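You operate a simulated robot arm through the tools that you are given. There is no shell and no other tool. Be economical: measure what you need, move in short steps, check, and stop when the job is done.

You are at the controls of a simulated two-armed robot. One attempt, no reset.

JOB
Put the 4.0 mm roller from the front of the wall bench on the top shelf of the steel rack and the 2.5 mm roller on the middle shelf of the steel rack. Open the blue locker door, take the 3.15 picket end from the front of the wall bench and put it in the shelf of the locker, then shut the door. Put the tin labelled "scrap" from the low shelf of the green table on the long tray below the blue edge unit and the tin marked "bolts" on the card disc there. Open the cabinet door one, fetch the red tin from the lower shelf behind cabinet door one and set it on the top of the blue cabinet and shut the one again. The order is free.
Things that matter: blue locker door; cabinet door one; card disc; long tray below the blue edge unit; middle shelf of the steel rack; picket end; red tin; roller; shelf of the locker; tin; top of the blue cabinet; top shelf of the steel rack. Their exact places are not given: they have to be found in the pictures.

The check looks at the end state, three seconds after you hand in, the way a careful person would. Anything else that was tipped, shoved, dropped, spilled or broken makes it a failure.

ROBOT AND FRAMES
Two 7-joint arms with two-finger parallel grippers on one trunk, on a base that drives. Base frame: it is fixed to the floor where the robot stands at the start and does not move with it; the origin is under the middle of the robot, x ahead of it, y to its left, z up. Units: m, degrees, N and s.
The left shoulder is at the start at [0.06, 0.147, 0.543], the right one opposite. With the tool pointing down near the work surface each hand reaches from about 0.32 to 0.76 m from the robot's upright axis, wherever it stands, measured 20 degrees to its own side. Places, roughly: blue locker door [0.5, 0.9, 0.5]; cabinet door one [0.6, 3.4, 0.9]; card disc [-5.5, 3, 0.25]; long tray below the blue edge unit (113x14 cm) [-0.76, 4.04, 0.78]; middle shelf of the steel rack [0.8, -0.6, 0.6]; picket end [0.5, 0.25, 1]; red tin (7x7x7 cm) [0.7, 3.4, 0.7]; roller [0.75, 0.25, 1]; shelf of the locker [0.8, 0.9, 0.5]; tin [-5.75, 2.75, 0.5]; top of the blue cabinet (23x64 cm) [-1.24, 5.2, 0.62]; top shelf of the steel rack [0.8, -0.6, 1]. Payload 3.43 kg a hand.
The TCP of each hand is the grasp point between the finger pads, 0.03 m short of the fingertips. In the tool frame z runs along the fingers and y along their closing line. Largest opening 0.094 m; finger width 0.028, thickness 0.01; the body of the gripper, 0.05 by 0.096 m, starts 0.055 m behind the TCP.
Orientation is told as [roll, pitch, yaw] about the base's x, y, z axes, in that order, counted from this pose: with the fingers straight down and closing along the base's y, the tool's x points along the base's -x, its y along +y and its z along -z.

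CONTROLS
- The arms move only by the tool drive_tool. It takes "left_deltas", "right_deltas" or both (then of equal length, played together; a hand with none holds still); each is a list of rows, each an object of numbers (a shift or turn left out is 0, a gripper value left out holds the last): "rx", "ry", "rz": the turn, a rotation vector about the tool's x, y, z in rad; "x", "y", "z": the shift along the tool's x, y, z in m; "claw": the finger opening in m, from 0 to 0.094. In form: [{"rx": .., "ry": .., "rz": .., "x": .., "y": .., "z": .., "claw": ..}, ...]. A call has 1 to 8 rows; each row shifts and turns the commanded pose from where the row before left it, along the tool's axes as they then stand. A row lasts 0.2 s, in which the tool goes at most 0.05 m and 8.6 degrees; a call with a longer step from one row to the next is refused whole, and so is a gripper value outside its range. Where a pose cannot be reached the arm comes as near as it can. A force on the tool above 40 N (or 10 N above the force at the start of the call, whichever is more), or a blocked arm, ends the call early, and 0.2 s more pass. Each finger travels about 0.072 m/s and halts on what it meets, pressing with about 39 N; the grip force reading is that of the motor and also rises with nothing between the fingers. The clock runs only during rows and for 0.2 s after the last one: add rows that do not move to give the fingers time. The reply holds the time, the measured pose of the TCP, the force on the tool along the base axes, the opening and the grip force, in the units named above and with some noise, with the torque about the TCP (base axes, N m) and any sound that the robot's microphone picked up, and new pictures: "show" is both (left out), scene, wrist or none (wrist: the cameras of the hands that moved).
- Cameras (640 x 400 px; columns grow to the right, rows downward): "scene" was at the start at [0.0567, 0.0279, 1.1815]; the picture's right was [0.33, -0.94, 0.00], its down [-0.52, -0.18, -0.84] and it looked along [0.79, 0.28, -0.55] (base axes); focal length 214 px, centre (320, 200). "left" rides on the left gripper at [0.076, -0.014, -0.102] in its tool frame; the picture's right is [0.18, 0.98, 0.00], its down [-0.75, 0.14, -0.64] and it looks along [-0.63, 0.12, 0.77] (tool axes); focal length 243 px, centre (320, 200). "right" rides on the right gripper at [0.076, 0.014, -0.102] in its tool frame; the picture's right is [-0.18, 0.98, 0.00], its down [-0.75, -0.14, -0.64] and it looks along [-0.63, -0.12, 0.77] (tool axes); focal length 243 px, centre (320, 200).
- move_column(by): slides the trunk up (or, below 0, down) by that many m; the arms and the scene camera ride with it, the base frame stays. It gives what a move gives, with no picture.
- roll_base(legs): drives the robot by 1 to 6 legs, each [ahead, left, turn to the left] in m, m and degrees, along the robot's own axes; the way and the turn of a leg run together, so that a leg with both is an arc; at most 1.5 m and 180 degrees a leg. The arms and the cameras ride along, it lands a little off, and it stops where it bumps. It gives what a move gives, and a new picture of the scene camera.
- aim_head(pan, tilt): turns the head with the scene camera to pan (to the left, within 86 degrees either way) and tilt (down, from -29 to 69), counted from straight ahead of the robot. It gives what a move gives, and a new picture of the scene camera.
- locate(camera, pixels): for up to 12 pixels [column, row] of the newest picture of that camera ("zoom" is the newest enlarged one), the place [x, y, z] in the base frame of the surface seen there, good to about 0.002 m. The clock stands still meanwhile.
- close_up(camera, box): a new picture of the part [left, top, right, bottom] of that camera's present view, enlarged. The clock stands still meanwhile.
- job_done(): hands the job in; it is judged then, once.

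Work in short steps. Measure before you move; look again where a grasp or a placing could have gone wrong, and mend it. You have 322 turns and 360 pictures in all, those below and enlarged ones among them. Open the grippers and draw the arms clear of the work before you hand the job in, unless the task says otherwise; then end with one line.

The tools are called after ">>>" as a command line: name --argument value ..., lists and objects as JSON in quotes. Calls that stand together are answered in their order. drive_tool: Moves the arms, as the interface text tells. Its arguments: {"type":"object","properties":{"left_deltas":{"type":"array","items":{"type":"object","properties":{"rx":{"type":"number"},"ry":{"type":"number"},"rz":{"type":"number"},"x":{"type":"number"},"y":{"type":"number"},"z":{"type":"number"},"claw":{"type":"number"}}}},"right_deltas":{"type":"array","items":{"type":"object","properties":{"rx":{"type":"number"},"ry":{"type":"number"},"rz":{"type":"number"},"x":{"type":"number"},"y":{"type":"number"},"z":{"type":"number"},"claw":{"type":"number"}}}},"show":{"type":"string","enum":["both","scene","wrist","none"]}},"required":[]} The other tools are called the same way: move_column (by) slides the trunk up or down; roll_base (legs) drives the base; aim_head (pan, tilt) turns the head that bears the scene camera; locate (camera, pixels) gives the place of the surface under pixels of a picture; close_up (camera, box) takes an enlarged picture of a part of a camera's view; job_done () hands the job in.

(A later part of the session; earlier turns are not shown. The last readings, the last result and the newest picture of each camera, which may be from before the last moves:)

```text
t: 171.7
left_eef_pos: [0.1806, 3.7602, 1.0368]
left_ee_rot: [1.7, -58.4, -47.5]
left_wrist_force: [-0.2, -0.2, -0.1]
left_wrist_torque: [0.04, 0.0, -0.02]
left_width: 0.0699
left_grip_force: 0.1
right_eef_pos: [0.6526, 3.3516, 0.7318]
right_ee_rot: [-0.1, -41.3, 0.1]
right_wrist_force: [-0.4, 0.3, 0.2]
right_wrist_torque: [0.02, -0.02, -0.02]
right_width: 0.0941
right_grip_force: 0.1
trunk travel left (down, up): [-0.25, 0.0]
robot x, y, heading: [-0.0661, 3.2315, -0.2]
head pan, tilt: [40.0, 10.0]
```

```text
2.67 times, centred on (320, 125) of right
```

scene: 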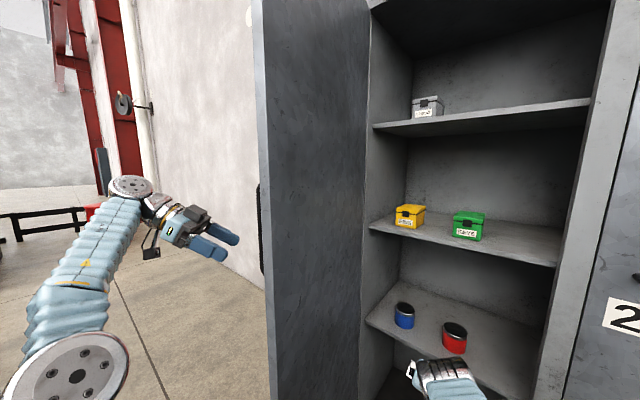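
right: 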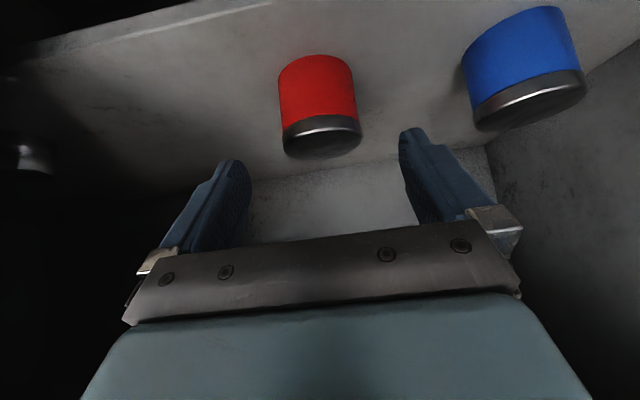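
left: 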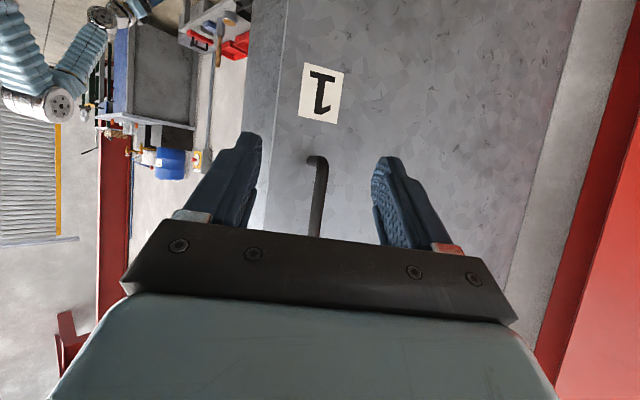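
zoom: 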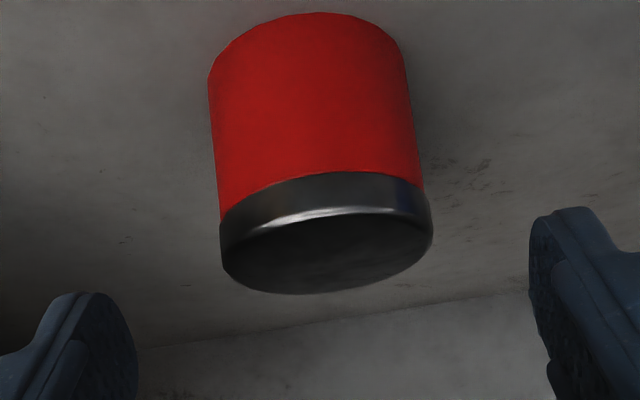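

Centred. I advance 0.098 m and close.

>>> drive_tool --right_deltas '[{"z": 0.0327}, {"z": 0.0327}, {"z": 0.0327}, {}, {"claw": 0.05}, {}, {}]' --show "wrist"

```text
t: 173.3
left_eef_pos: [0.1793, 3.7603, 1.0354]
left_ee_rot: [1.6, -58.4, -47.5]
left_wrist_force: [-0.1, 1.2, 0.8]
left_wrist_torque: [0.01, 0.0, -0.01]
left_width: 0.0701
left_grip_force: 0.0
right_eef_pos: [0.6988, 3.3426, 0.6536]
right_ee_rot: [0.0, -41.3, 0.1]
right_wrist_force: [-0.4, 0.1, 0.3]
right_wrist_torque: [0.07, -0.02, 0.01]
right_width: 0.0647
right_grip_force: 39.0
right hand out of reach, approached as far as the arm can: row 2, 3
trunk travel left (down, up): [-0.25, 0.0]
robot x, y, heading: [-0.0708, 3.2325, -0.2]
head pan, tilt: [40.0, 10.0]
```

right: 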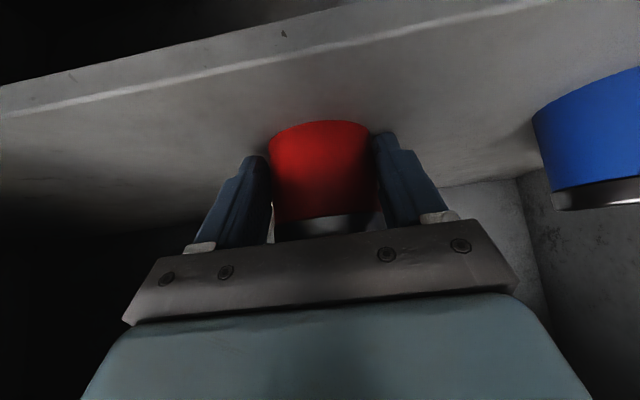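

The tin is gripped at 0.065. I lift 4 cm and retract.

>>> drive_tool --right_deltas '[{"x": -0.0132, "z": -0.015}, {"x": -0.0132, "z": -0.015}, {"x": 0.03, "z": -0.0265}, {"x": 0.03, "z": -0.0265}, {"x": 0.03, "z": -0.0265}, {}]' --show "wrist"

```text
t: 174.7
left_eef_pos: [0.1805, 3.7607, 1.035]
left_ee_rot: [1.7, -58.3, -47.5]
left_wrist_force: [0.3, 0.7, -0.8]
left_wrist_torque: [0.02, 0.03, 0.0]
left_width: 0.07
left_grip_force: 0.1
right_eef_pos: [0.6512, 3.3913, 0.7175]
right_ee_rot: [-0.1, -41.4, 0.1]
right_wrist_force: [0.7, -0.1, -2.3]
right_wrist_torque: [0.0, 0.06, 0.06]
right_width: 0.0643
right_grip_force: 39.5
right hand out of reach, approached as far as the arm can: row 2, 3, 4, 5
trunk travel left (down, up): [-0.25, 0.0]
robot x, y, heading: [-0.0702, 3.2335, 0.0]
head pan, tilt: [40.0, 10.0]
```

right: 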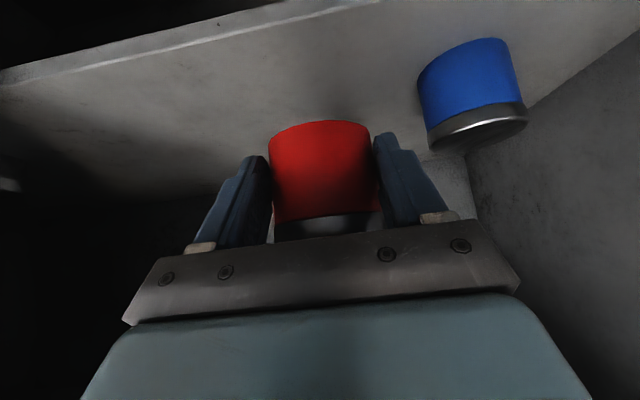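

The tin is lifted clear. The arm is at its limit, so I back the base straight out by 0.25 m.

>>> roll_base --legs '[[-0.25, 0, 0]]'

>>> drive_tool --right_deltas '[{}]' --show "wrist"

```text
t: 176.5
left_eef_pos: [-0.0634, 3.7594, 1.0352]
left_ee_rot: [1.7, -58.4, -48.0]
left_wrist_force: [-1.0, 0.1, 0.4]
left_wrist_torque: [0.01, -0.01, 0.0]
left_width: 0.0698
left_grip_force: 0.0
right_eef_pos: [0.4063, 3.3868, 0.718]
right_ee_rot: [0.0, -41.4, -0.2]
right_wrist_force: [-0.4, -0.6, -2.2]
right_wrist_torque: [-0.04, 0.06, 0.02]
right_width: 0.0645
right_grip_force: 38.9
trunk travel left (down, up): [-0.25, 0.0]
robot x, y, heading: [-0.3164, 3.2327, -0.4]
head pan, tilt: [40.0, 10.0]
```

scene: 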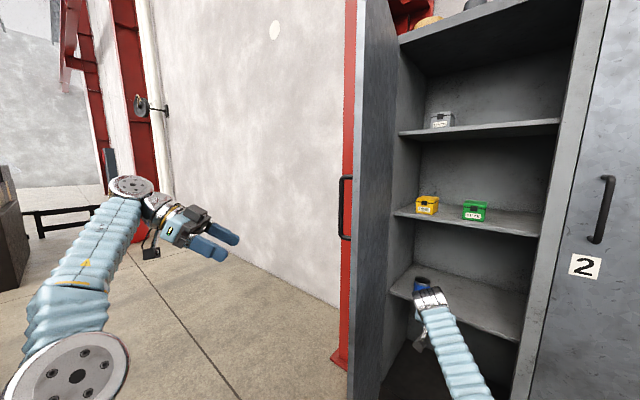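

```text
t: 176.9
left_eef_pos: [-0.0641, 3.7604, 1.0355]
left_ee_rot: [1.7, -58.4, -47.9]
left_wrist_force: [-0.7, 0.2, -0.6]
left_wrist_torque: [-0.02, 0.02, 0.04]
left_width: 0.0702
left_grip_force: 0.0
right_eef_pos: [0.4047, 3.3867, 0.7164]
right_ee_rot: [-0.1, -41.4, -0.2]
right_wrist_force: [-0.1, 0.2, -2.8]
right_wrist_torque: [-0.01, 0.09, 0.01]
right_width: 0.0646
right_grip_force: 38.6
trunk travel left (down, up): [-0.25, 0.0]
robot x, y, heading: [-0.3174, 3.2316, -0.2]
head pan, tilt: [40.0, 10.0]
```

right: 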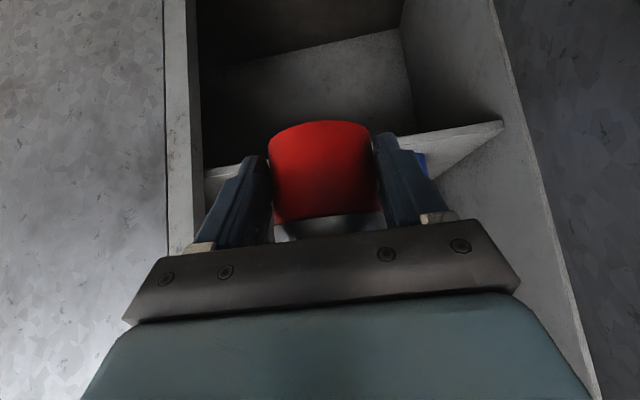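

The tin is out. I retract the right hand and swing it to the right, away from the door's arc.

>>> drive_tool --right_deltas '[{"x": 0.03, "z": -0.0265}, {"x": 0.03, "z": -0.0265, "y": -0.02}, {"x": 0.03, "z": -0.0265, "y": -0.02}, {"x": 0.03, "z": -0.0265, "y": -0.02}, {"x": 0.025, "z": -0.022, "y": -0.03}, {"y": -0.045}, {"y": -0.045}, {"y": -0.045}]' --left_deltas '[{"claw": 0.0}, {}, {}, {}, {}, {}, {}, {}]' --show "scene"

```text
t: 178.7
left_eef_pos: [-0.0648, 3.7611, 1.036]
left_ee_rot: [1.7, -58.4, -47.9]
left_wrist_force: [-0.1, 1.2, 0.8]
left_wrist_torque: [0.01, -0.02, -0.01]
left_width: 0.0
left_grip_force: 33.2
right_eef_pos: [0.4211, 3.3096, 0.7904]
right_ee_rot: [-0.1, -41.2, -0.3]
right_wrist_force: [0.3, 0.3, -2.3]
right_wrist_torque: [-0.03, 0.04, -0.01]
right_width: 0.0646
right_grip_force: 38.9
right hand out of reach, approached as far as the arm can: row 1, 2, 3, 4, 5, 6, 7, 8
trunk travel left (down, up): [-0.25, 0.0]
robot x, y, heading: [-0.3178, 3.2323, -0.4]
head pan, tilt: [40.0, 10.0]
```

scene: 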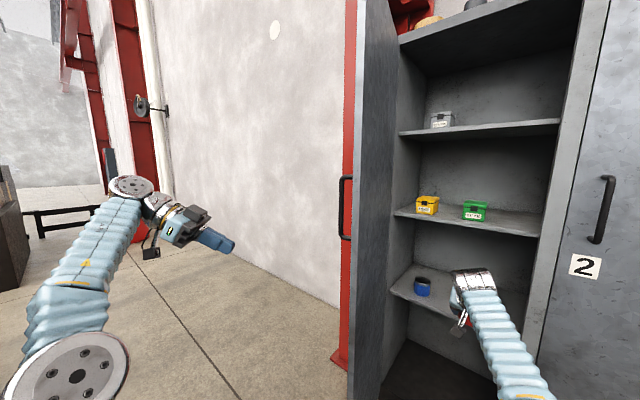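

The right arm reports out of reach while retracting, so it is likely in a joint-limited posture. I try a small move down and to the right.

>>> drive_tool --right_deltas '[{"y": -0.03}, {"y": -0.03}, {"y": -0.03}]' --show "both"

>>> aim_head --pan 0 --tilt 40

```text
t: 179.5
left_eef_pos: [-0.0647, 3.7575, 1.0361]
left_ee_rot: [1.7, -58.4, -47.9]
left_wrist_force: [0.4, 0.7, 0.2]
left_wrist_torque: [0.0, 0.01, 0.02]
left_width: 0.0
left_grip_force: 32.6
right_eef_pos: [0.4486, 3.2324, 0.8046]
right_ee_rot: [-0.1, -41.2, -0.1]
right_wrist_force: [0.9, -0.5, -0.9]
right_wrist_torque: [-0.01, 0.06, 0.01]
right_width: 0.0646
right_grip_force: 38.7
right hand out of reach, approached as far as the arm can: row 1, 2, 3
trunk travel left (down, up): [-0.25, 0.0]
robot x, y, heading: [-0.3187, 3.2329, -0.4]
head pan, tilt: [40.0, 10.0]
```

scene: 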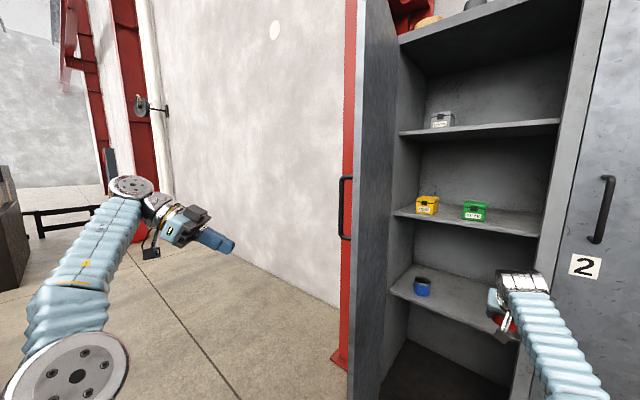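
right: 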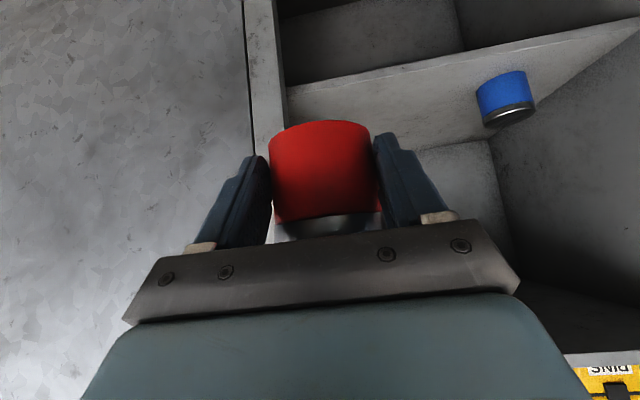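

```text
t: 180.6
left_eef_pos: [-0.0641, 3.7594, 1.0364]
left_ee_rot: [1.6, -58.5, -48.0]
left_wrist_force: [-0.4, 0.2, 0.5]
left_wrist_torque: [0.0, 0.01, -0.03]
left_width: 0.0
left_grip_force: 33.1
right_eef_pos: [0.4489, 3.2318, 0.8045]
right_ee_rot: [-0.2, -41.3, -0.2]
right_wrist_force: [0.5, 0.4, -2.1]
right_wrist_torque: [0.0, 0.06, 0.01]
right_width: 0.0644
right_grip_force: 38.8
trunk travel left (down, up): [-0.25, 0.0]
robot x, y, heading: [-0.3172, 3.2322, -0.3]
head pan, tilt: [0.0, 40.0]
```

scene: 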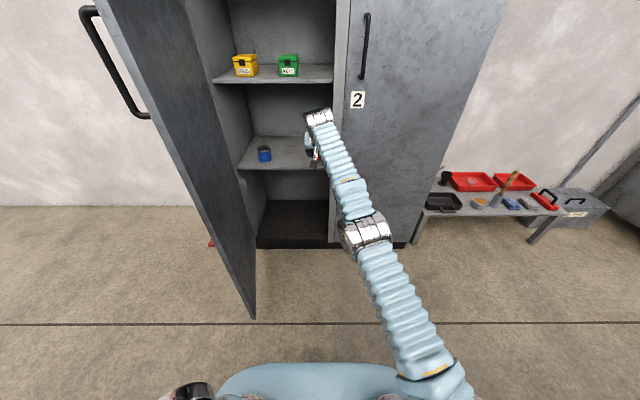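

The right arm is fully straight, which is a singular posture. I rotate the hand pitch and move it laterally to let the elbow bend.

>>> drive_tool --right_deltas '[{"ry": -0.13, "z": -0.03}, {"ry": -0.13, "z": -0.03}, {"ry": -0.13, "z": -0.03}, {"z": -0.04}, {"z": -0.04}, {}]' --show "scene"

```text
t: 182.0
left_eef_pos: [-0.0636, 3.7587, 1.0355]
left_ee_rot: [1.7, -58.4, -47.9]
left_wrist_force: [-0.6, -0.4, -0.4]
left_wrist_torque: [-0.01, 0.02, 0.01]
left_width: 0.0
left_grip_force: 33.0
right_eef_pos: [0.4175, 3.2818, 0.9657]
right_ee_rot: [-0.2, -63.6, -0.2]
right_wrist_force: [-0.1, -0.6, -2.0]
right_wrist_torque: [0.0, 0.05, 0.01]
right_width: 0.0647
right_grip_force: 39.4
right hand out of reach, approached as far as the arm can: row 1, 2, 3, 4, 5
trunk travel left (down, up): [-0.25, 0.0]
robot x, y, heading: [-0.3194, 3.2341, -0.3]
head pan, tilt: [0.0, 40.0]
```

scene: 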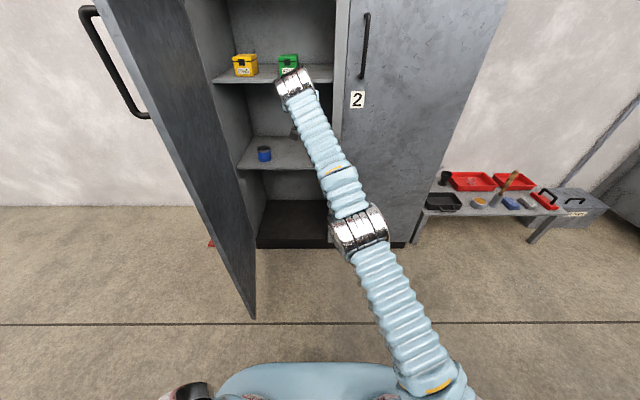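

The commanded pose has probably run ahead of the stuck arm. I bring it back toward the arm with a few small forward and up rows, watching closely.

>>> drive_tool --right_deltas '[{"x": -0.03, "y": 0.025, "z": 0.027}, {"x": -0.03, "y": 0.025, "z": 0.027}, {"x": -0.03, "y": 0.025, "z": 0.027}]' --show "scene"

```text
t: 182.8
left_eef_pos: [-0.064, 3.7586, 1.0356]
left_ee_rot: [1.8, -58.4, -47.9]
left_wrist_force: [0.5, -0.4, 1.0]
left_wrist_torque: [0.01, -0.02, 0.04]
left_width: 0.0
left_grip_force: 32.9
right_eef_pos: [0.4325, 3.2909, 0.9409]
right_ee_rot: [-0.1, -63.6, -0.2]
right_wrist_force: [0.8, 0.4, -1.8]
right_wrist_torque: [0.01, 0.06, 0.0]
right_width: 0.0646
right_grip_force: 39.1
right hand out of reach, approached as far as the arm can: row 1, 2, 3
trunk travel left (down, up): [-0.25, 0.0]
robot x, y, heading: [-0.3154, 3.2308, -0.4]
head pan, tilt: [0.0, 40.0]
```

scene: 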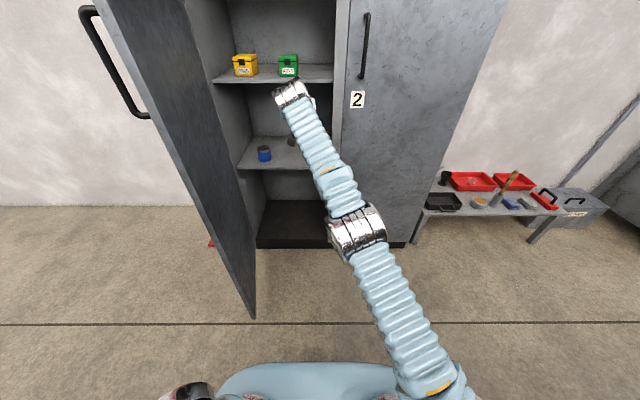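

The arm only follows moves across its length. I try moving down and slightly inward, which should flex the elbow.

>>> drive_tool --right_deltas '[{"x": 0.047, "z": -0.0046}, {"x": 0.047, "z": -0.0046}, {"x": 0.047, "z": -0.0046}, {"x": 0.047, "z": -0.0046}]' --show "scene"

```text
t: 183.8
left_eef_pos: [-0.0634, 3.7592, 1.0358]
left_ee_rot: [1.7, -58.4, -47.9]
left_wrist_force: [0.4, -0.1, 0.5]
left_wrist_torque: [-0.01, -0.02, -0.01]
left_width: 0.0001
left_grip_force: 32.9
right_eef_pos: [0.4457, 3.3595, 0.8454]
right_ee_rot: [-0.1, -63.6, -0.1]
right_wrist_force: [0.2, 0.1, -2.3]
right_wrist_torque: [0.01, 0.03, 0.02]
right_width: 0.0645
right_grip_force: 38.8
right hand out of reach, approached as far as the arm can: row 1, 2, 3, 4
trunk travel left (down, up): [-0.25, 0.0]
robot x, y, heading: [-0.3186, 3.2358, -0.2]
head pan, tilt: [0.0, 40.0]
```

scene: 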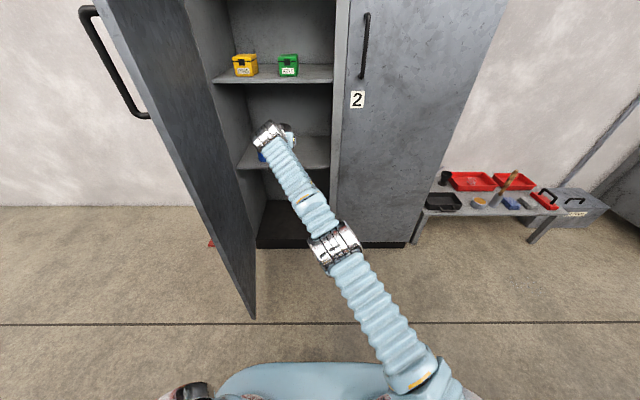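

The arm swings but stays straight. I command a larger lateral move to the right, where there is free space.

>>> drive_tool --right_deltas '[{"y": -0.05}, {"y": -0.05}, {"y": -0.05}, {"y": -0.05}, {"y": -0.05}, {"y": -0.05}, {"y": -0.05}, {"y": -0.05}]' --show "scene"

```text
t: 185.6
left_eef_pos: [-0.0638, 3.759, 1.0357]
left_ee_rot: [1.7, -58.5, -47.8]
left_wrist_force: [-0.4, 0.5, -0.5]
left_wrist_torque: [-0.01, 0.0, 0.0]
left_width: 0.0002
left_grip_force: 33.1
right_eef_pos: [0.5235, 2.9892, 0.882]
right_ee_rot: [-0.2, -63.6, 0.0]
right_wrist_force: [-0.2, 1.0, -1.7]
right_wrist_torque: [-0.01, 0.08, 0.0]
right_width: 0.0649
right_grip_force: 39.2
right hand out of reach, approached as far as the arm can: row 1, 2, 3, 4, 5, 6
trunk travel left (down, up): [-0.25, 0.0]
robot x, y, heading: [-0.3167, 3.233, -0.2]
head pan, tilt: [0.0, 40.0]
```

scene: 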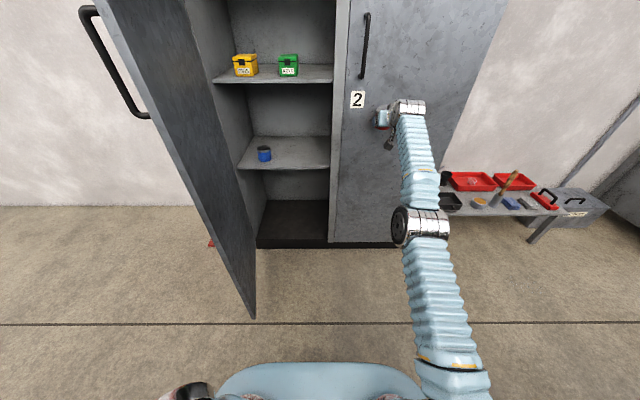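

The last rows were reachable again, so the arm is free. I retract straight back from door 2.

>>> drive_tool --right_deltas '[{"x": 0.0133, "z": -0.0269}, {"x": 0.02, "z": -0.0403}, {"x": 0.02, "z": -0.0403}, {"x": 0.02, "z": -0.0403}, {"x": 0.02, "z": -0.0403}]' --show "scene"

```text
t: 186.8
left_eef_pos: [-0.0637, 3.7591, 1.0359]
left_ee_rot: [1.7, -58.3, -47.9]
left_wrist_force: [0.3, -0.7, 0.8]
left_wrist_torque: [0.02, -0.01, -0.04]
left_width: 0.0001
left_grip_force: 33.5
right_eef_pos: [0.4744, 2.9757, 0.9688]
right_ee_rot: [-0.2, -63.6, -0.3]
right_wrist_force: [-0.7, 0.7, -2.3]
right_wrist_torque: [-0.01, 0.06, -0.01]
right_width: 0.0646
right_grip_force: 38.9
right hand out of reach, approached as far as the arm can: row 1, 2, 3, 4, 5
trunk travel left (down, up): [-0.25, 0.0]
robot x, y, heading: [-0.3147, 3.2331, -0.5]
head pan, tilt: [0.0, 40.0]
```

scene: 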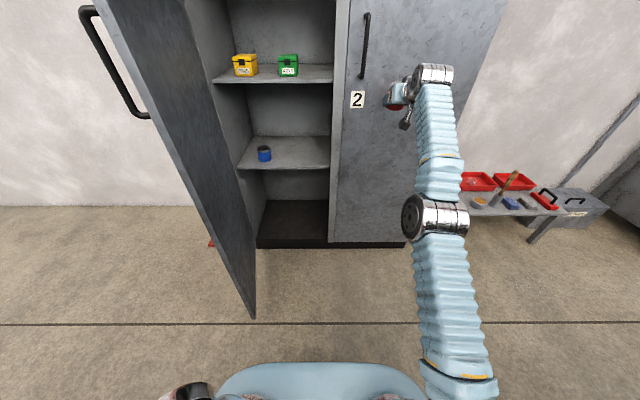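

Still stuck straight. I bring the command back onto the arm's reach sphere, then go upward and inward to try the other bend direction.

>>> drive_tool --right_deltas '[{"x": -0.033, "y": -0.003, "z": 0.02}, {"x": -0.033, "y": -0.003, "z": 0.02}, {"x": -0.033, "y": -0.003, "z": 0.02}, {"x": -0.0314, "z": -0.0379}, {"x": -0.0314, "z": -0.0379}, {"x": -0.0314, "z": -0.0379}, {"x": -0.0314, "z": -0.0379}]' --show "scene"

```text
t: 188.4
left_eef_pos: [-0.0628, 3.7585, 1.0358]
left_ee_rot: [1.6, -58.4, -47.9]
left_wrist_force: [0.3, -0.9, 0.3]
left_wrist_torque: [0.0, 0.01, -0.01]
left_width: 0.0
left_grip_force: 33.1
right_eef_pos: [0.3678, 2.9822, 1.0972]
right_ee_rot: [-0.1, -63.7, -0.1]
right_wrist_force: [1.4, 0.2, -3.0]
right_wrist_torque: [0.0, 0.05, 0.0]
right_width: 0.0645
right_grip_force: 38.7
right hand out of reach, approached as far as the arm can: row 1, 2, 3, 4, 5, 6, 7
trunk travel left (down, up): [-0.25, 0.0]
robot x, y, heading: [-0.316, 3.2315, -0.4]
head pan, tilt: [0.0, 40.0]
```

scene: 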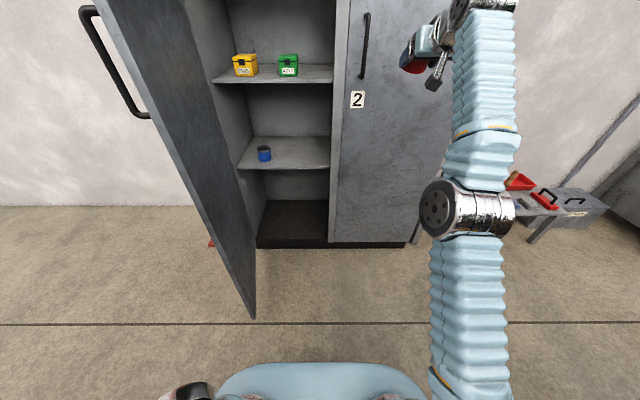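

Coming back from the limit worked earlier with the hand pointing down, so I rotate the hand toward vertical first.

>>> drive_tool --right_deltas '[{"ry": 0.137}, {"ry": 0.137}, {"ry": 0.137}, {"ry": 0.137}, {"ry": 0.137}, {"ry": 0.137}, {"ry": 0.137}, {"ry": 0.137}]' --show "none"

>>> drive_tool --right_deltas '[{"x": 0.04, "y": 0.01, "z": 0.02}, {"x": 0.04, "y": 0.01, "z": 0.02}, {"x": 0.04, "y": 0.01, "z": 0.02}, {"x": 0.04, "y": 0.01, "z": 0.02}, {"x": 0.04, "y": 0.01, "z": 0.02}, {"x": 0.04, "y": 0.01, "z": 0.02}]' --show "scene"

```text
t: 190.2
left_eef_pos: [-0.0638, 3.7588, 1.0358]
left_ee_rot: [1.7, -58.3, -48.0]
left_wrist_force: [-0.2, -0.4, -0.4]
left_wrist_torque: [-0.02, 0.0, -0.01]
left_width: 0.0
left_grip_force: 33.3
right_eef_pos: [0.2704, 2.9963, 0.9653]
right_ee_rot: [-0.1, -16.7, -0.3]
right_wrist_force: [-0.2, 0.7, -1.5]
right_wrist_torque: [0.04, 0.06, 0.02]
right_width: 0.0642
right_grip_force: 39.5
right hand out of reach, approached as far as the arm can: row 1, 2, 3, 4, 5, 6, 7, 8
trunk travel left (down, up): [-0.25, 0.0]
robot x, y, heading: [-0.3188, 3.2352, -0.4]
head pan, tilt: [0.0, 40.0]
```

```text
t: 191.6
left_eef_pos: [-0.0657, 3.7596, 1.0366]
left_ee_rot: [1.7, -58.4, -47.9]
left_wrist_force: [-0.7, 1.5, -0.5]
left_wrist_torque: [0.0, 0.03, -0.05]
left_width: 0.0001
left_grip_force: 33.0
right_eef_pos: [0.0729, 3.0571, 0.7849]
right_ee_rot: [-0.1, -16.7, -0.3]
right_wrist_force: [0.3, 0.0, -1.9]
right_wrist_torque: [0.01, 0.06, 0.01]
right_width: 0.0646
right_grip_force: 38.8
trunk travel left (down, up): [-0.25, 0.0]
robot x, y, heading: [-0.3164, 3.2322, -0.3]
head pan, tilt: [0.0, 40.0]
```

scene: 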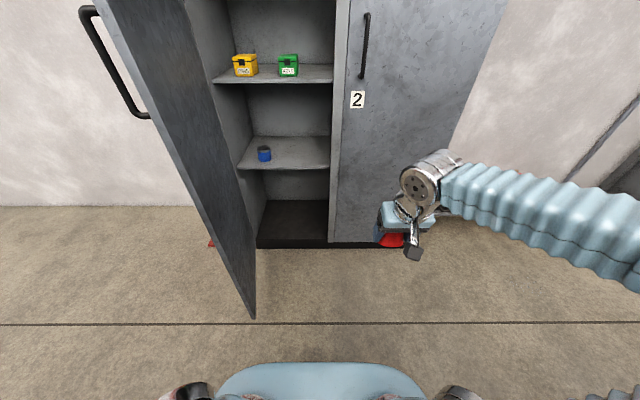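

The arm is free, with the elbow on its normal side and the tin held. Now the door: I locate its edge before pushing it shut with the left hand.

>>> locate --camera "scene" --pixels '[[252, 310], [230, 240], [150, 100], [120, 80], [190, 60]]'

>>> aim_head --pan 45 --tilt 20

```text
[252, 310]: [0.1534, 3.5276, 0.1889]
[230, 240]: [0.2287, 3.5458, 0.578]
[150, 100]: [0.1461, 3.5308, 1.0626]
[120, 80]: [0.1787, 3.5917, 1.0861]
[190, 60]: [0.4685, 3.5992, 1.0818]
```

```text
t: 192.7
left_eef_pos: [-0.0635, 3.7596, 1.0359]
left_ee_rot: [1.7, -58.4, -47.9]
left_wrist_force: [0.6, -1.0, 0.9]
left_wrist_torque: [-0.01, 0.03, 0.01]
left_width: 0.0
left_grip_force: 33.2
right_eef_pos: [0.074, 3.0576, 0.786]
right_ee_rot: [-0.1, -16.6, -0.3]
right_wrist_force: [-0.3, -0.5, -2.2]
right_wrist_torque: [-0.01, 0.07, -0.04]
right_width: 0.0648
right_grip_force: 39.1
trunk travel left (down, up): [-0.25, 0.0]
robot x, y, heading: [-0.3166, 3.2333, -0.1]
head pan, tilt: [45.0, 20.0]
```

scene: 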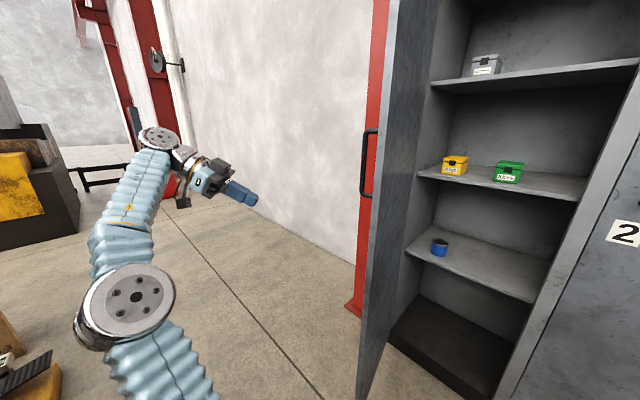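

The door edge is at (0.15,3.53), about 78° open. I move the closed left hand to the outer face, below the handle.

>>> drive_tool --left_deltas '[{"x": -0.0051, "y": 0.0178, "z": 0.042}, {"x": -0.0051, "y": 0.0178, "z": 0.042}, {"x": -0.0051, "y": 0.0178, "z": 0.042}, {"x": -0.0051, "y": 0.0178, "z": 0.042}, {"x": -0.0051, "y": 0.0178, "z": 0.042}, {"x": -0.0051, "y": 0.0178, "z": 0.042}]' --show "both"

```text
t: 194.1
left_eef_pos: [0.1727, 3.6693, 0.934]
left_ee_rot: [1.7, -58.4, -47.8]
left_wrist_force: [0.5, -0.2, -0.7]
left_wrist_torque: [0.03, 0.04, 0.02]
left_width: 0.0001
left_grip_force: 33.1
left hand out of reach, approached as far as the arm can: row 1
right_eef_pos: [0.0735, 3.058, 0.7835]
right_ee_rot: [-0.1, -16.5, -0.2]
right_wrist_force: [-0.5, -0.6, -3.1]
right_wrist_torque: [-0.01, 0.05, -0.05]
right_width: 0.0646
right_grip_force: 39.0
trunk travel left (down, up): [-0.25, 0.0]
robot x, y, heading: [-0.3182, 3.2299, -0.3]
head pan, tilt: [45.0, 20.0]
```

scene: 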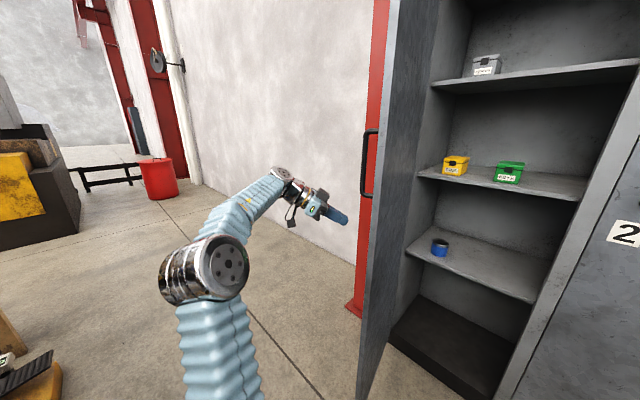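
left: 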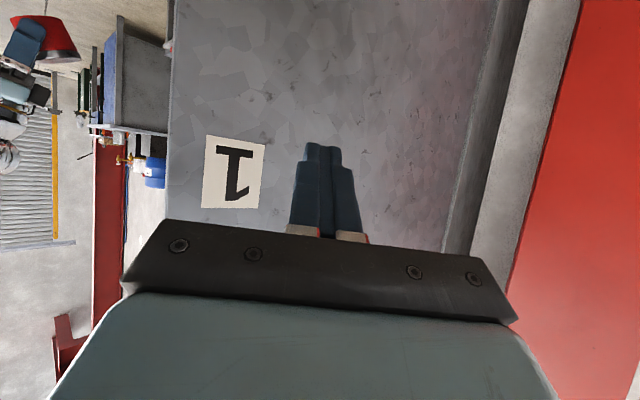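

I push the door in the closing direction.

>>> drive_tool --left_deltas '[{"x": -0.0157, "y": -0.0126, "z": 0.0255}, {"x": -0.0157, "y": -0.0126, "z": 0.0255}, {"x": -0.0157, "y": -0.0126, "z": 0.0255}, {"x": -0.0157, "y": -0.0126, "z": 0.0255}, {"x": -0.0157, "y": -0.0126, "z": 0.0255}, {"x": -0.0157, "y": -0.0126, "z": 0.0255}]' --show "scene"

```text
t: 195.5
left_eef_pos: [0.2417, 3.4859, 0.9336]
left_ee_rot: [1.8, -58.3, -48.0]
left_wrist_force: [0.5, 0.0, 0.3]
left_wrist_torque: [-0.01, -0.01, 0.03]
left_width: 0.0
left_grip_force: 33.0
right_eef_pos: [0.0722, 3.0578, 0.785]
right_ee_rot: [-0.3, -16.6, -0.3]
right_wrist_force: [0.1, 0.8, -1.1]
right_wrist_torque: [0.01, 0.02, 0.01]
right_width: 0.064
right_grip_force: 39.2
trunk travel left (down, up): [-0.25, 0.0]
robot x, y, heading: [-0.3185, 3.2331, -0.4]
head pan, tilt: [45.0, 20.0]
```

scene: 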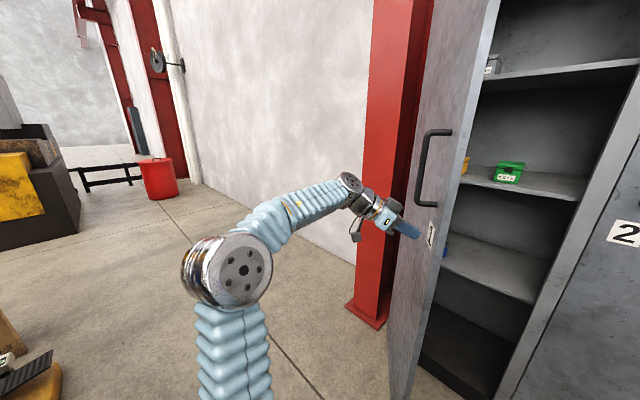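

Closing well. I continue along the arc.

>>> drive_tool --left_deltas '[{"x": -0.0173, "y": -0.0038, "z": 0.0281}, {"x": -0.0173, "y": -0.0038, "z": 0.0281}, {"x": -0.0173, "y": -0.0038, "z": 0.0281}, {"x": -0.0173, "y": -0.0038, "z": 0.0281}, {"x": -0.0169, "y": 0.0077, "z": 0.0274}, {"x": -0.0169, "y": 0.0077, "z": 0.0274}, {"x": -0.0169, "y": 0.0077, "z": 0.0274}]' --show "scene"

```text
t: 197.1
left_eef_pos: [0.4053, 3.328, 0.9318]
left_ee_rot: [1.8, -58.3, -48.1]
left_wrist_force: [-0.7, 0.2, -0.3]
left_wrist_torque: [-0.03, 0.04, -0.01]
left_width: 0.0003
left_grip_force: 33.0
right_eef_pos: [0.0728, 3.0587, 0.7857]
right_ee_rot: [-0.1, -16.6, -0.3]
right_wrist_force: [1.1, -0.3, -2.7]
right_wrist_torque: [-0.01, 0.07, 0.03]
right_width: 0.0647
right_grip_force: 39.2
trunk travel left (down, up): [-0.25, 0.0]
robot x, y, heading: [-0.3172, 3.233, -0.2]
head pan, tilt: [45.0, 20.0]
```

scene: 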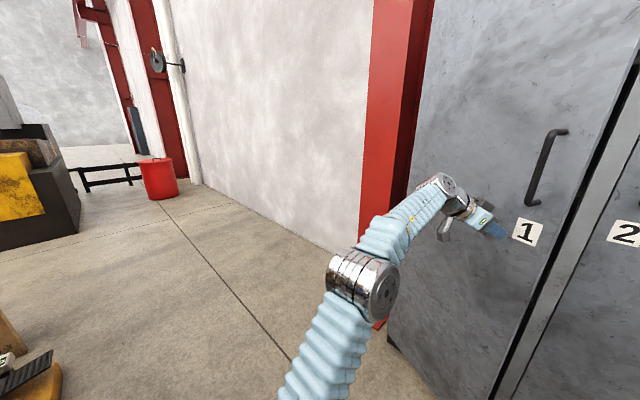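

About 20° remain. I use the base to push the last part.

>>> roll_base --legs '[[0.12, 0, 0]]'

>>> locate --camera "scene" --pixels '[[480, 100], [560, 100], [590, 80], [610, 200]]'

```text
t: 198.3
left_eef_pos: [0.5275, 3.3256, 0.9337]
left_ee_rot: [1.8, -58.4, -48.0]
left_wrist_force: [-0.5, 0.2, 0.4]
left_wrist_torque: [0.0, 0.04, 0.02]
left_width: 0.0001
left_grip_force: 32.8
right_eef_pos: [0.1949, 3.0561, 0.7846]
right_ee_rot: [-0.1, -16.5, -0.4]
right_wrist_force: [-0.2, -0.5, -1.9]
right_wrist_torque: [-0.01, 0.03, 0.03]
right_width: 0.0647
right_grip_force: 39.1
trunk travel left (down, up): [-0.25, 0.0]
robot x, y, heading: [-0.1981, 3.2368, -0.2]
head pan, tilt: [45.0, 20.0]
```

scene: 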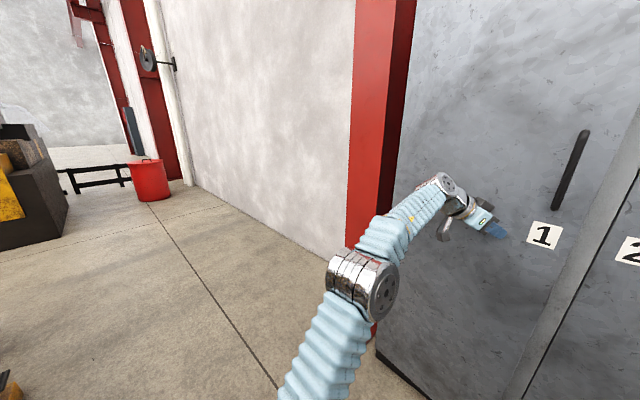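

```text
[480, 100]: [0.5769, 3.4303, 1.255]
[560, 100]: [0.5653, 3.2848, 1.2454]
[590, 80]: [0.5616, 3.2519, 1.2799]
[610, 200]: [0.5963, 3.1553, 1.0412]
```

About 5° left, so 4 cm more with the base.

>>> roll_base --legs '[[0.045, 0, 0]]'

>>> locate --camera "scene" --pixels '[[480, 100], [560, 100], [590, 80], [635, 80]]'

```text
t: 199.3
left_eef_pos: [0.5655, 3.3259, 0.9315]
left_ee_rot: [1.3, -58.0, -47.9]
left_wrist_force: [-2.2, -0.1, -0.5]
left_wrist_torque: [0.02, 0.04, -0.03]
left_width: 0.0002
left_grip_force: 33.3
right_eef_pos: [0.2375, 3.0564, 0.7846]
right_ee_rot: [-0.1, -16.6, -0.3]
right_wrist_force: [0.2, 0.2, -1.8]
right_wrist_torque: [0.02, 0.08, 0.02]
right_width: 0.0644
right_grip_force: 39.1
trunk travel left (down, up): [-0.25, 0.0]
robot x, y, heading: [-0.1575, 3.2315, -0.3]
head pan, tilt: [45.0, 20.0]
stopped in leg 1: the force on the tool passed its limit at 55 N (the readings are from after the stop); the commanded pose is now the measured one
```

scene: 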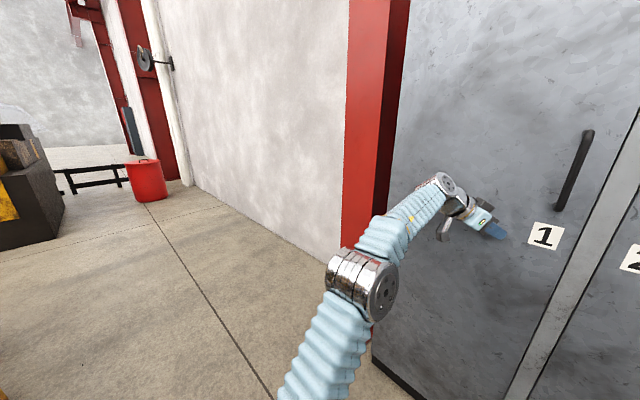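

```text
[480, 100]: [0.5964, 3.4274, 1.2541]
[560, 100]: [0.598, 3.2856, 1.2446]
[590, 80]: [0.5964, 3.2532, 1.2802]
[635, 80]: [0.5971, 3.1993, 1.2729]
```

Door one is shut (face at x 0.597 everywhere). I back off and straighten the left hand.

>>> roll_base --legs '[[-0.15, 0, 0]]'

>>> drive_tool --left_deltas '[{"rx": -0.102, "rz": -0.063}, {"rx": -0.102, "rz": -0.063}, {"rx": -0.102, "rz": -0.063}, {"rx": -0.102, "rz": -0.063}, {"rx": -0.102, "rz": -0.063, "x": 0.015, "z": -0.025}, {"rx": -0.102, "rz": -0.063, "x": 0.015, "z": -0.025}, {"rx": -0.102, "rz": -0.063, "x": 0.015, "z": -0.025}]' --show "none"

>>> aim_head --pan 86 --tilt 15

```text
t: 200.7
left_eef_pos: [0.4162, 3.3284, 0.9305]
left_ee_rot: [1.2, -57.9, -47.8]
left_wrist_force: [0.4, -0.5, 0.1]
left_wrist_torque: [-0.01, -0.04, -0.04]
left_width: 0.0
left_grip_force: 32.7
right_eef_pos: [0.0875, 3.058, 0.7849]
right_ee_rot: [-0.2, -16.4, -0.2]
right_wrist_force: [0.5, 0.1, -2.2]
right_wrist_torque: [-0.01, 0.03, -0.02]
right_width: 0.0647
right_grip_force: 39.0
trunk travel left (down, up): [-0.25, 0.0]
robot x, y, heading: [-0.3039, 3.2347, -0.1]
head pan, tilt: [45.0, 20.0]
```

scene: 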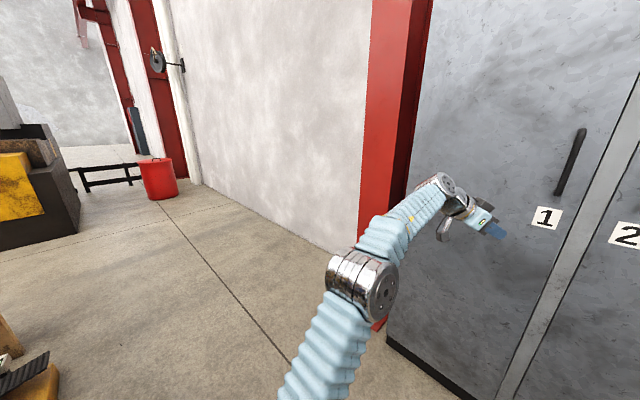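

```text
t: 202.3
left_eef_pos: [0.3291, 3.3452, 0.9316]
left_ee_rot: [1.2, -58.7, 0.5]
left_wrist_force: [0.2, 0.4, -0.5]
left_wrist_torque: [-0.03, -0.02, -0.04]
left_width: 0.0
left_grip_force: 32.8
right_eef_pos: [0.0869, 3.0584, 0.7843]
right_ee_rot: [-0.1, -16.4, -0.2]
right_wrist_force: [0.0, 0.2, -1.7]
right_wrist_torque: [-0.01, 0.05, -0.01]
right_width: 0.0644
right_grip_force: 39.1
trunk travel left (down, up): [-0.25, 0.0]
robot x, y, heading: [-0.3041, 3.2331, -0.1]
head pan, tilt: [45.0, 20.0]
```

```text
t: 203.4
left_eef_pos: [0.3311, 3.3452, 0.9309]
left_ee_rot: [1.4, -58.6, 0.1]
left_wrist_force: [0.8, 0.4, 0.9]
left_wrist_torque: [0.02, 0.01, 0.01]
left_width: 0.0001
left_grip_force: 32.9
right_eef_pos: [0.0863, 3.0569, 0.7845]
right_ee_rot: [-0.2, -16.5, -0.2]
right_wrist_force: [0.5, -0.3, -2.3]
right_wrist_torque: [0.03, 0.04, -0.02]
right_width: 0.0646
right_grip_force: 39.1
trunk travel left (down, up): [-0.25, 0.0]
robot x, y, heading: [-0.3053, 3.2329, -0.2]
head pan, tilt: [85.9, 15.0]
```

scene: 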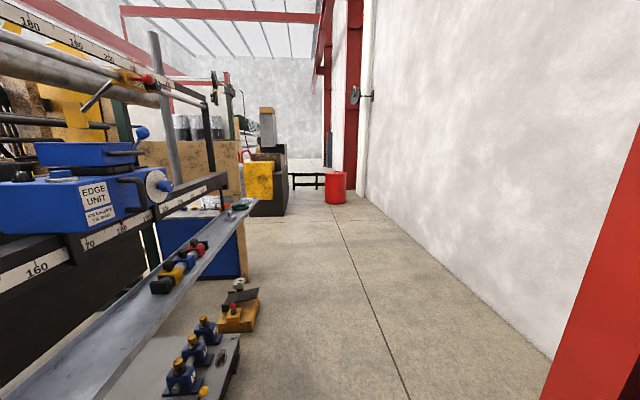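

The blue EDGE UNIT with the long tray under it is on the left, and the blue cabinet is further along. I tuck the left hand and measure the surroundings.

>>> drive_tool --left_deltas '[{"x": 0.0235, "z": -0.038}, {"x": 0.0235, "z": -0.038}, {"x": 0.0235, "z": -0.038}, {"x": 0.0235, "z": -0.038}, {}]' --show "none"

>>> locate --camera "scene" --pixels '[[240, 340], [255, 295], [245, 275], [200, 208], [230, 205], [195, 260], [287, 210], [325, 200], [100, 330], [190, 290], [215, 195], [160, 215]]'

>>> close_up --camera "scene" --box '[100, 150, 340, 300]'

```text
t: 204.8
left_eef_pos: [0.1651, 3.3754, 0.9194]
left_ee_rot: [1.6, -56.7, 4.8]
left_wrist_force: [0.5, 0.1, 0.4]
left_wrist_torque: [-0.01, 0.0, 0.01]
left_width: 0.0001
left_grip_force: 32.8
right_eef_pos: [0.0882, 3.0585, 0.7853]
right_ee_rot: [-0.2, -16.5, -0.1]
right_wrist_force: [-1.1, -0.4, -2.6]
right_wrist_torque: [0.0, 0.06, -0.03]
right_width: 0.0643
right_grip_force: 38.8
trunk travel left (down, up): [-0.25, 0.0]
robot x, y, heading: [-0.3052, 3.2345, -0.4]
head pan, tilt: [85.9, 15.0]
stopped in row 5 (left hand): the arm was blocked; the commanded pose is now the measured one
```

```text
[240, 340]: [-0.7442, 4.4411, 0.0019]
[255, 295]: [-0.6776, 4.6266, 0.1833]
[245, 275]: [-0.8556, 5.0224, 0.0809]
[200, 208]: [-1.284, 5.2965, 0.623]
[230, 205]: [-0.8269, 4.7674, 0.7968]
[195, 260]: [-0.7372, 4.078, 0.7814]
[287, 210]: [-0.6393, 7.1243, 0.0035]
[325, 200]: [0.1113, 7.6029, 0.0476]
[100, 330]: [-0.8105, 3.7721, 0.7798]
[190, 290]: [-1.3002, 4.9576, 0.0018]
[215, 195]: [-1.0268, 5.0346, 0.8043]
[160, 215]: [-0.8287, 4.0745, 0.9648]
```

```text
2.67 times, centred on (220, 225) of scene
```

zoom: 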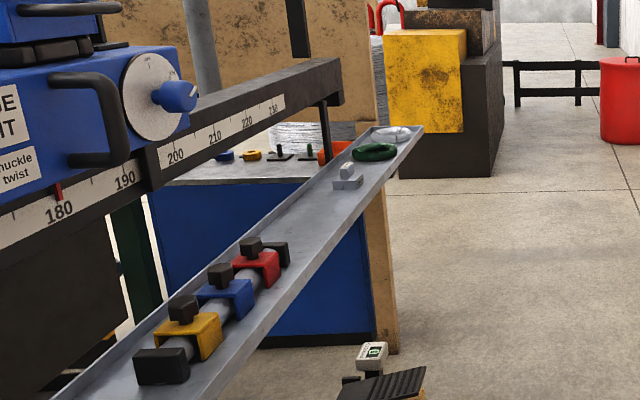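

I move to the middle of the aisle and strafe along it to the blue cabinet.

>>> roll_base --legs '[[0.2, 0.0, 0], [0, 1.1, 0], [0, 1.0, 0]]'

>>> roll_base --legs '[[0.0, 0.0, 90]]'

>>> aim_head --pan 75 --tilt 25

```text
t: 216.4
left_eef_pos: [0.3694, 5.4728, 0.919]
left_ee_rot: [1.5, -56.6, 4.5]
left_wrist_force: [-1.0, 0.1, -0.2]
left_wrist_torque: [-0.01, 0.01, -0.04]
left_width: 0.0
left_grip_force: 33.1
right_eef_pos: [0.2924, 5.1563, 0.7843]
right_ee_rot: [-0.1, -16.5, -0.4]
right_wrist_force: [-0.2, 0.1, -3.1]
right_wrist_torque: [0.03, 0.08, 0.01]
right_width: 0.0645
right_grip_force: 39.1
trunk travel left (down, up): [-0.25, 0.0]
robot x, y, heading: [-0.0998, 5.3283, -0.7]
head pan, tilt: [85.9, 15.0]
```

scene: 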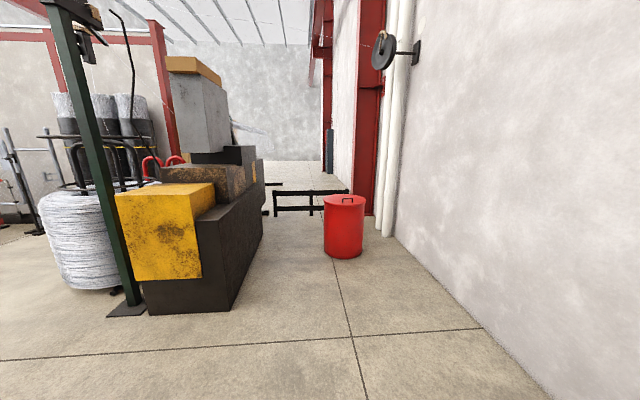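

```text
t: 220.5
left_eef_pos: [-0.2189, 5.8063, 0.9192]
left_ee_rot: [1.5, -56.8, 92.1]
left_wrist_force: [0.3, -1.0, -0.2]
left_wrist_torque: [0.0, 0.05, 0.03]
left_width: 0.0
left_grip_force: 33.3
right_eef_pos: [0.0943, 5.7162, 0.7847]
right_ee_rot: [0.0, -16.4, 87.2]
right_wrist_force: [-0.1, -1.1, -1.4]
right_wrist_torque: [-0.07, 0.0, 0.03]
right_width: 0.0644
right_grip_force: 39.3
trunk travel left (down, up): [-0.25, 0.0]
robot x, y, heading: [-0.0991, 5.3311, 87.2]
head pan, tilt: [85.9, 15.0]
```

scene: 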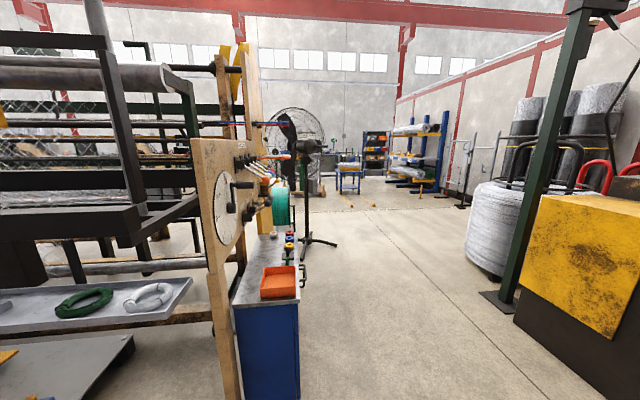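

```text
t: 221.3
left_eef_pos: [-0.2177, 5.8071, 0.9192]
left_ee_rot: [1.5, -56.7, 92.2]
left_wrist_force: [-0.6, 0.5, 0.7]
left_wrist_torque: [-0.01, -0.01, 0.01]
left_width: 0.0001
left_grip_force: 32.6
right_eef_pos: [0.094, 5.7161, 0.7839]
right_ee_rot: [-0.1, -16.5, 87.2]
right_wrist_force: [0.0, -0.8, -1.8]
right_wrist_torque: [-0.04, -0.04, 0.01]
right_width: 0.0645
right_grip_force: 39.2
trunk travel left (down, up): [-0.25, 0.0]
robot x, y, heading: [-0.0959, 5.3336, 87.4]
head pan, tilt: [75.0, 25.0]
```

scene: 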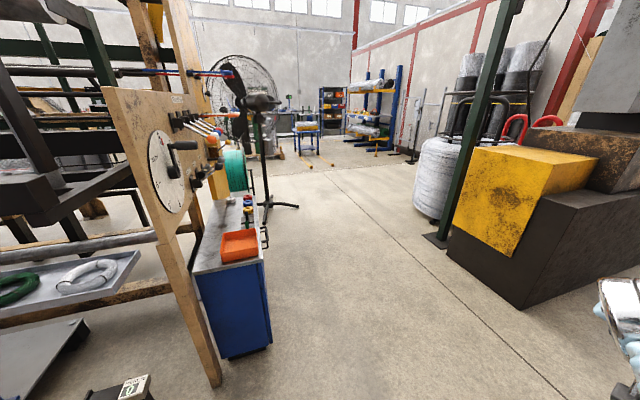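

The blue cabinet is a narrow unit with an orange tray and small bits on its top. I zoom in for free space.

>>> close_up --camera "scene" --box '[180, 170, 300, 280]'

>>> locate --camera "zoom" --pixels '[[90, 380], [250, 360], [290, 340], [330, 280], [130, 300], [200, 240], [280, 230], [235, 180], [310, 310], [90, 340], [190, 300], [310, 170]]'

```text
3.64 times, centred on (240, 225) of scene
```

zoom: 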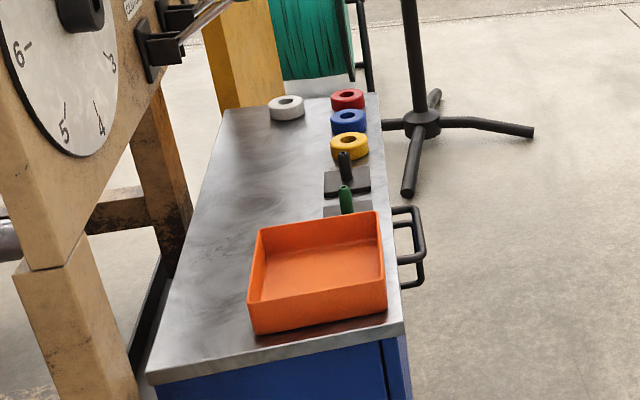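

```text
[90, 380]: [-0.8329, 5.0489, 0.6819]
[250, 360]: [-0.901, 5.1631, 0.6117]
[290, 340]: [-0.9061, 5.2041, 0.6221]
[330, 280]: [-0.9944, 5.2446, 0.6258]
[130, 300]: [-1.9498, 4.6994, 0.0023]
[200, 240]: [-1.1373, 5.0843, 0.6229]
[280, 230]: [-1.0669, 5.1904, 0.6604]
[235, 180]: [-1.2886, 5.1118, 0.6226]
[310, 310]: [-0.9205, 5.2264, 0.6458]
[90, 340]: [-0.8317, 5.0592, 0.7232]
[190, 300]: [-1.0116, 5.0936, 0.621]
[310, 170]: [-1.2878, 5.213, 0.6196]
```

I check the levers on the board and the fan tripod near the cabinet's north side.

>>> locate --camera "scene" --pixels '[[185, 115], [193, 128], [215, 138], [195, 183], [235, 118], [235, 170], [258, 185], [262, 205], [297, 206], [272, 222], [258, 100], [170, 145]]'

>>> close_up --camera "scene" --box '[90, 60, 290, 260]'

```text
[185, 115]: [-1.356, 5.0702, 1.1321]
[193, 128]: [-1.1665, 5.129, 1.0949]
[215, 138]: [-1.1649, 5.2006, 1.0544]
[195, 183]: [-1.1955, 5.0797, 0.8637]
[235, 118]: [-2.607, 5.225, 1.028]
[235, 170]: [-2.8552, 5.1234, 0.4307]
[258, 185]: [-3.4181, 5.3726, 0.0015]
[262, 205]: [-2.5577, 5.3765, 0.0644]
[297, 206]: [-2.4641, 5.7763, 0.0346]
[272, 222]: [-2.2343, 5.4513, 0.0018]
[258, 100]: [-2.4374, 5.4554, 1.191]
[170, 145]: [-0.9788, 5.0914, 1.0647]
```

```text
2.00 times, centred on (190, 160) of scene
```

zoom: 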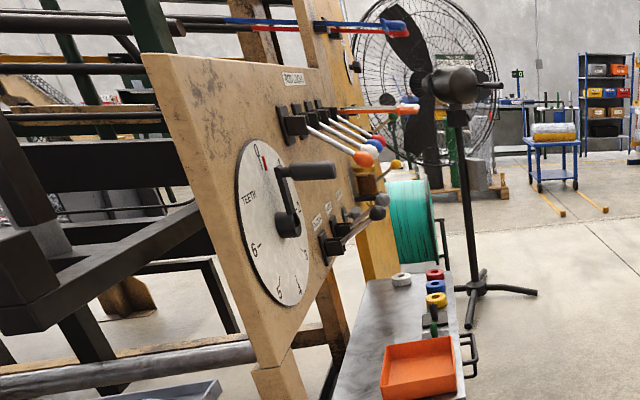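

I measure the lower knobs over the cabinet top.

>>> locate --camera "zoom" --pixels '[[375, 212], [382, 198], [350, 230], [335, 245], [355, 165], [375, 145], [395, 165], [360, 210], [410, 108], [400, 280]]'

```text
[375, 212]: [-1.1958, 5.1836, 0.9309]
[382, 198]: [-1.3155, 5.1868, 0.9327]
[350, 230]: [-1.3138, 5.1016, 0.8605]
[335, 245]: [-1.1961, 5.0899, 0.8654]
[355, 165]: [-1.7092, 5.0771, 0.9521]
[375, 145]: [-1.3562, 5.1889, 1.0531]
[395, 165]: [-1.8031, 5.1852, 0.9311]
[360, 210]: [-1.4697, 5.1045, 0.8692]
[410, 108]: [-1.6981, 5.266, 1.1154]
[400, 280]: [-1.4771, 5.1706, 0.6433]
```

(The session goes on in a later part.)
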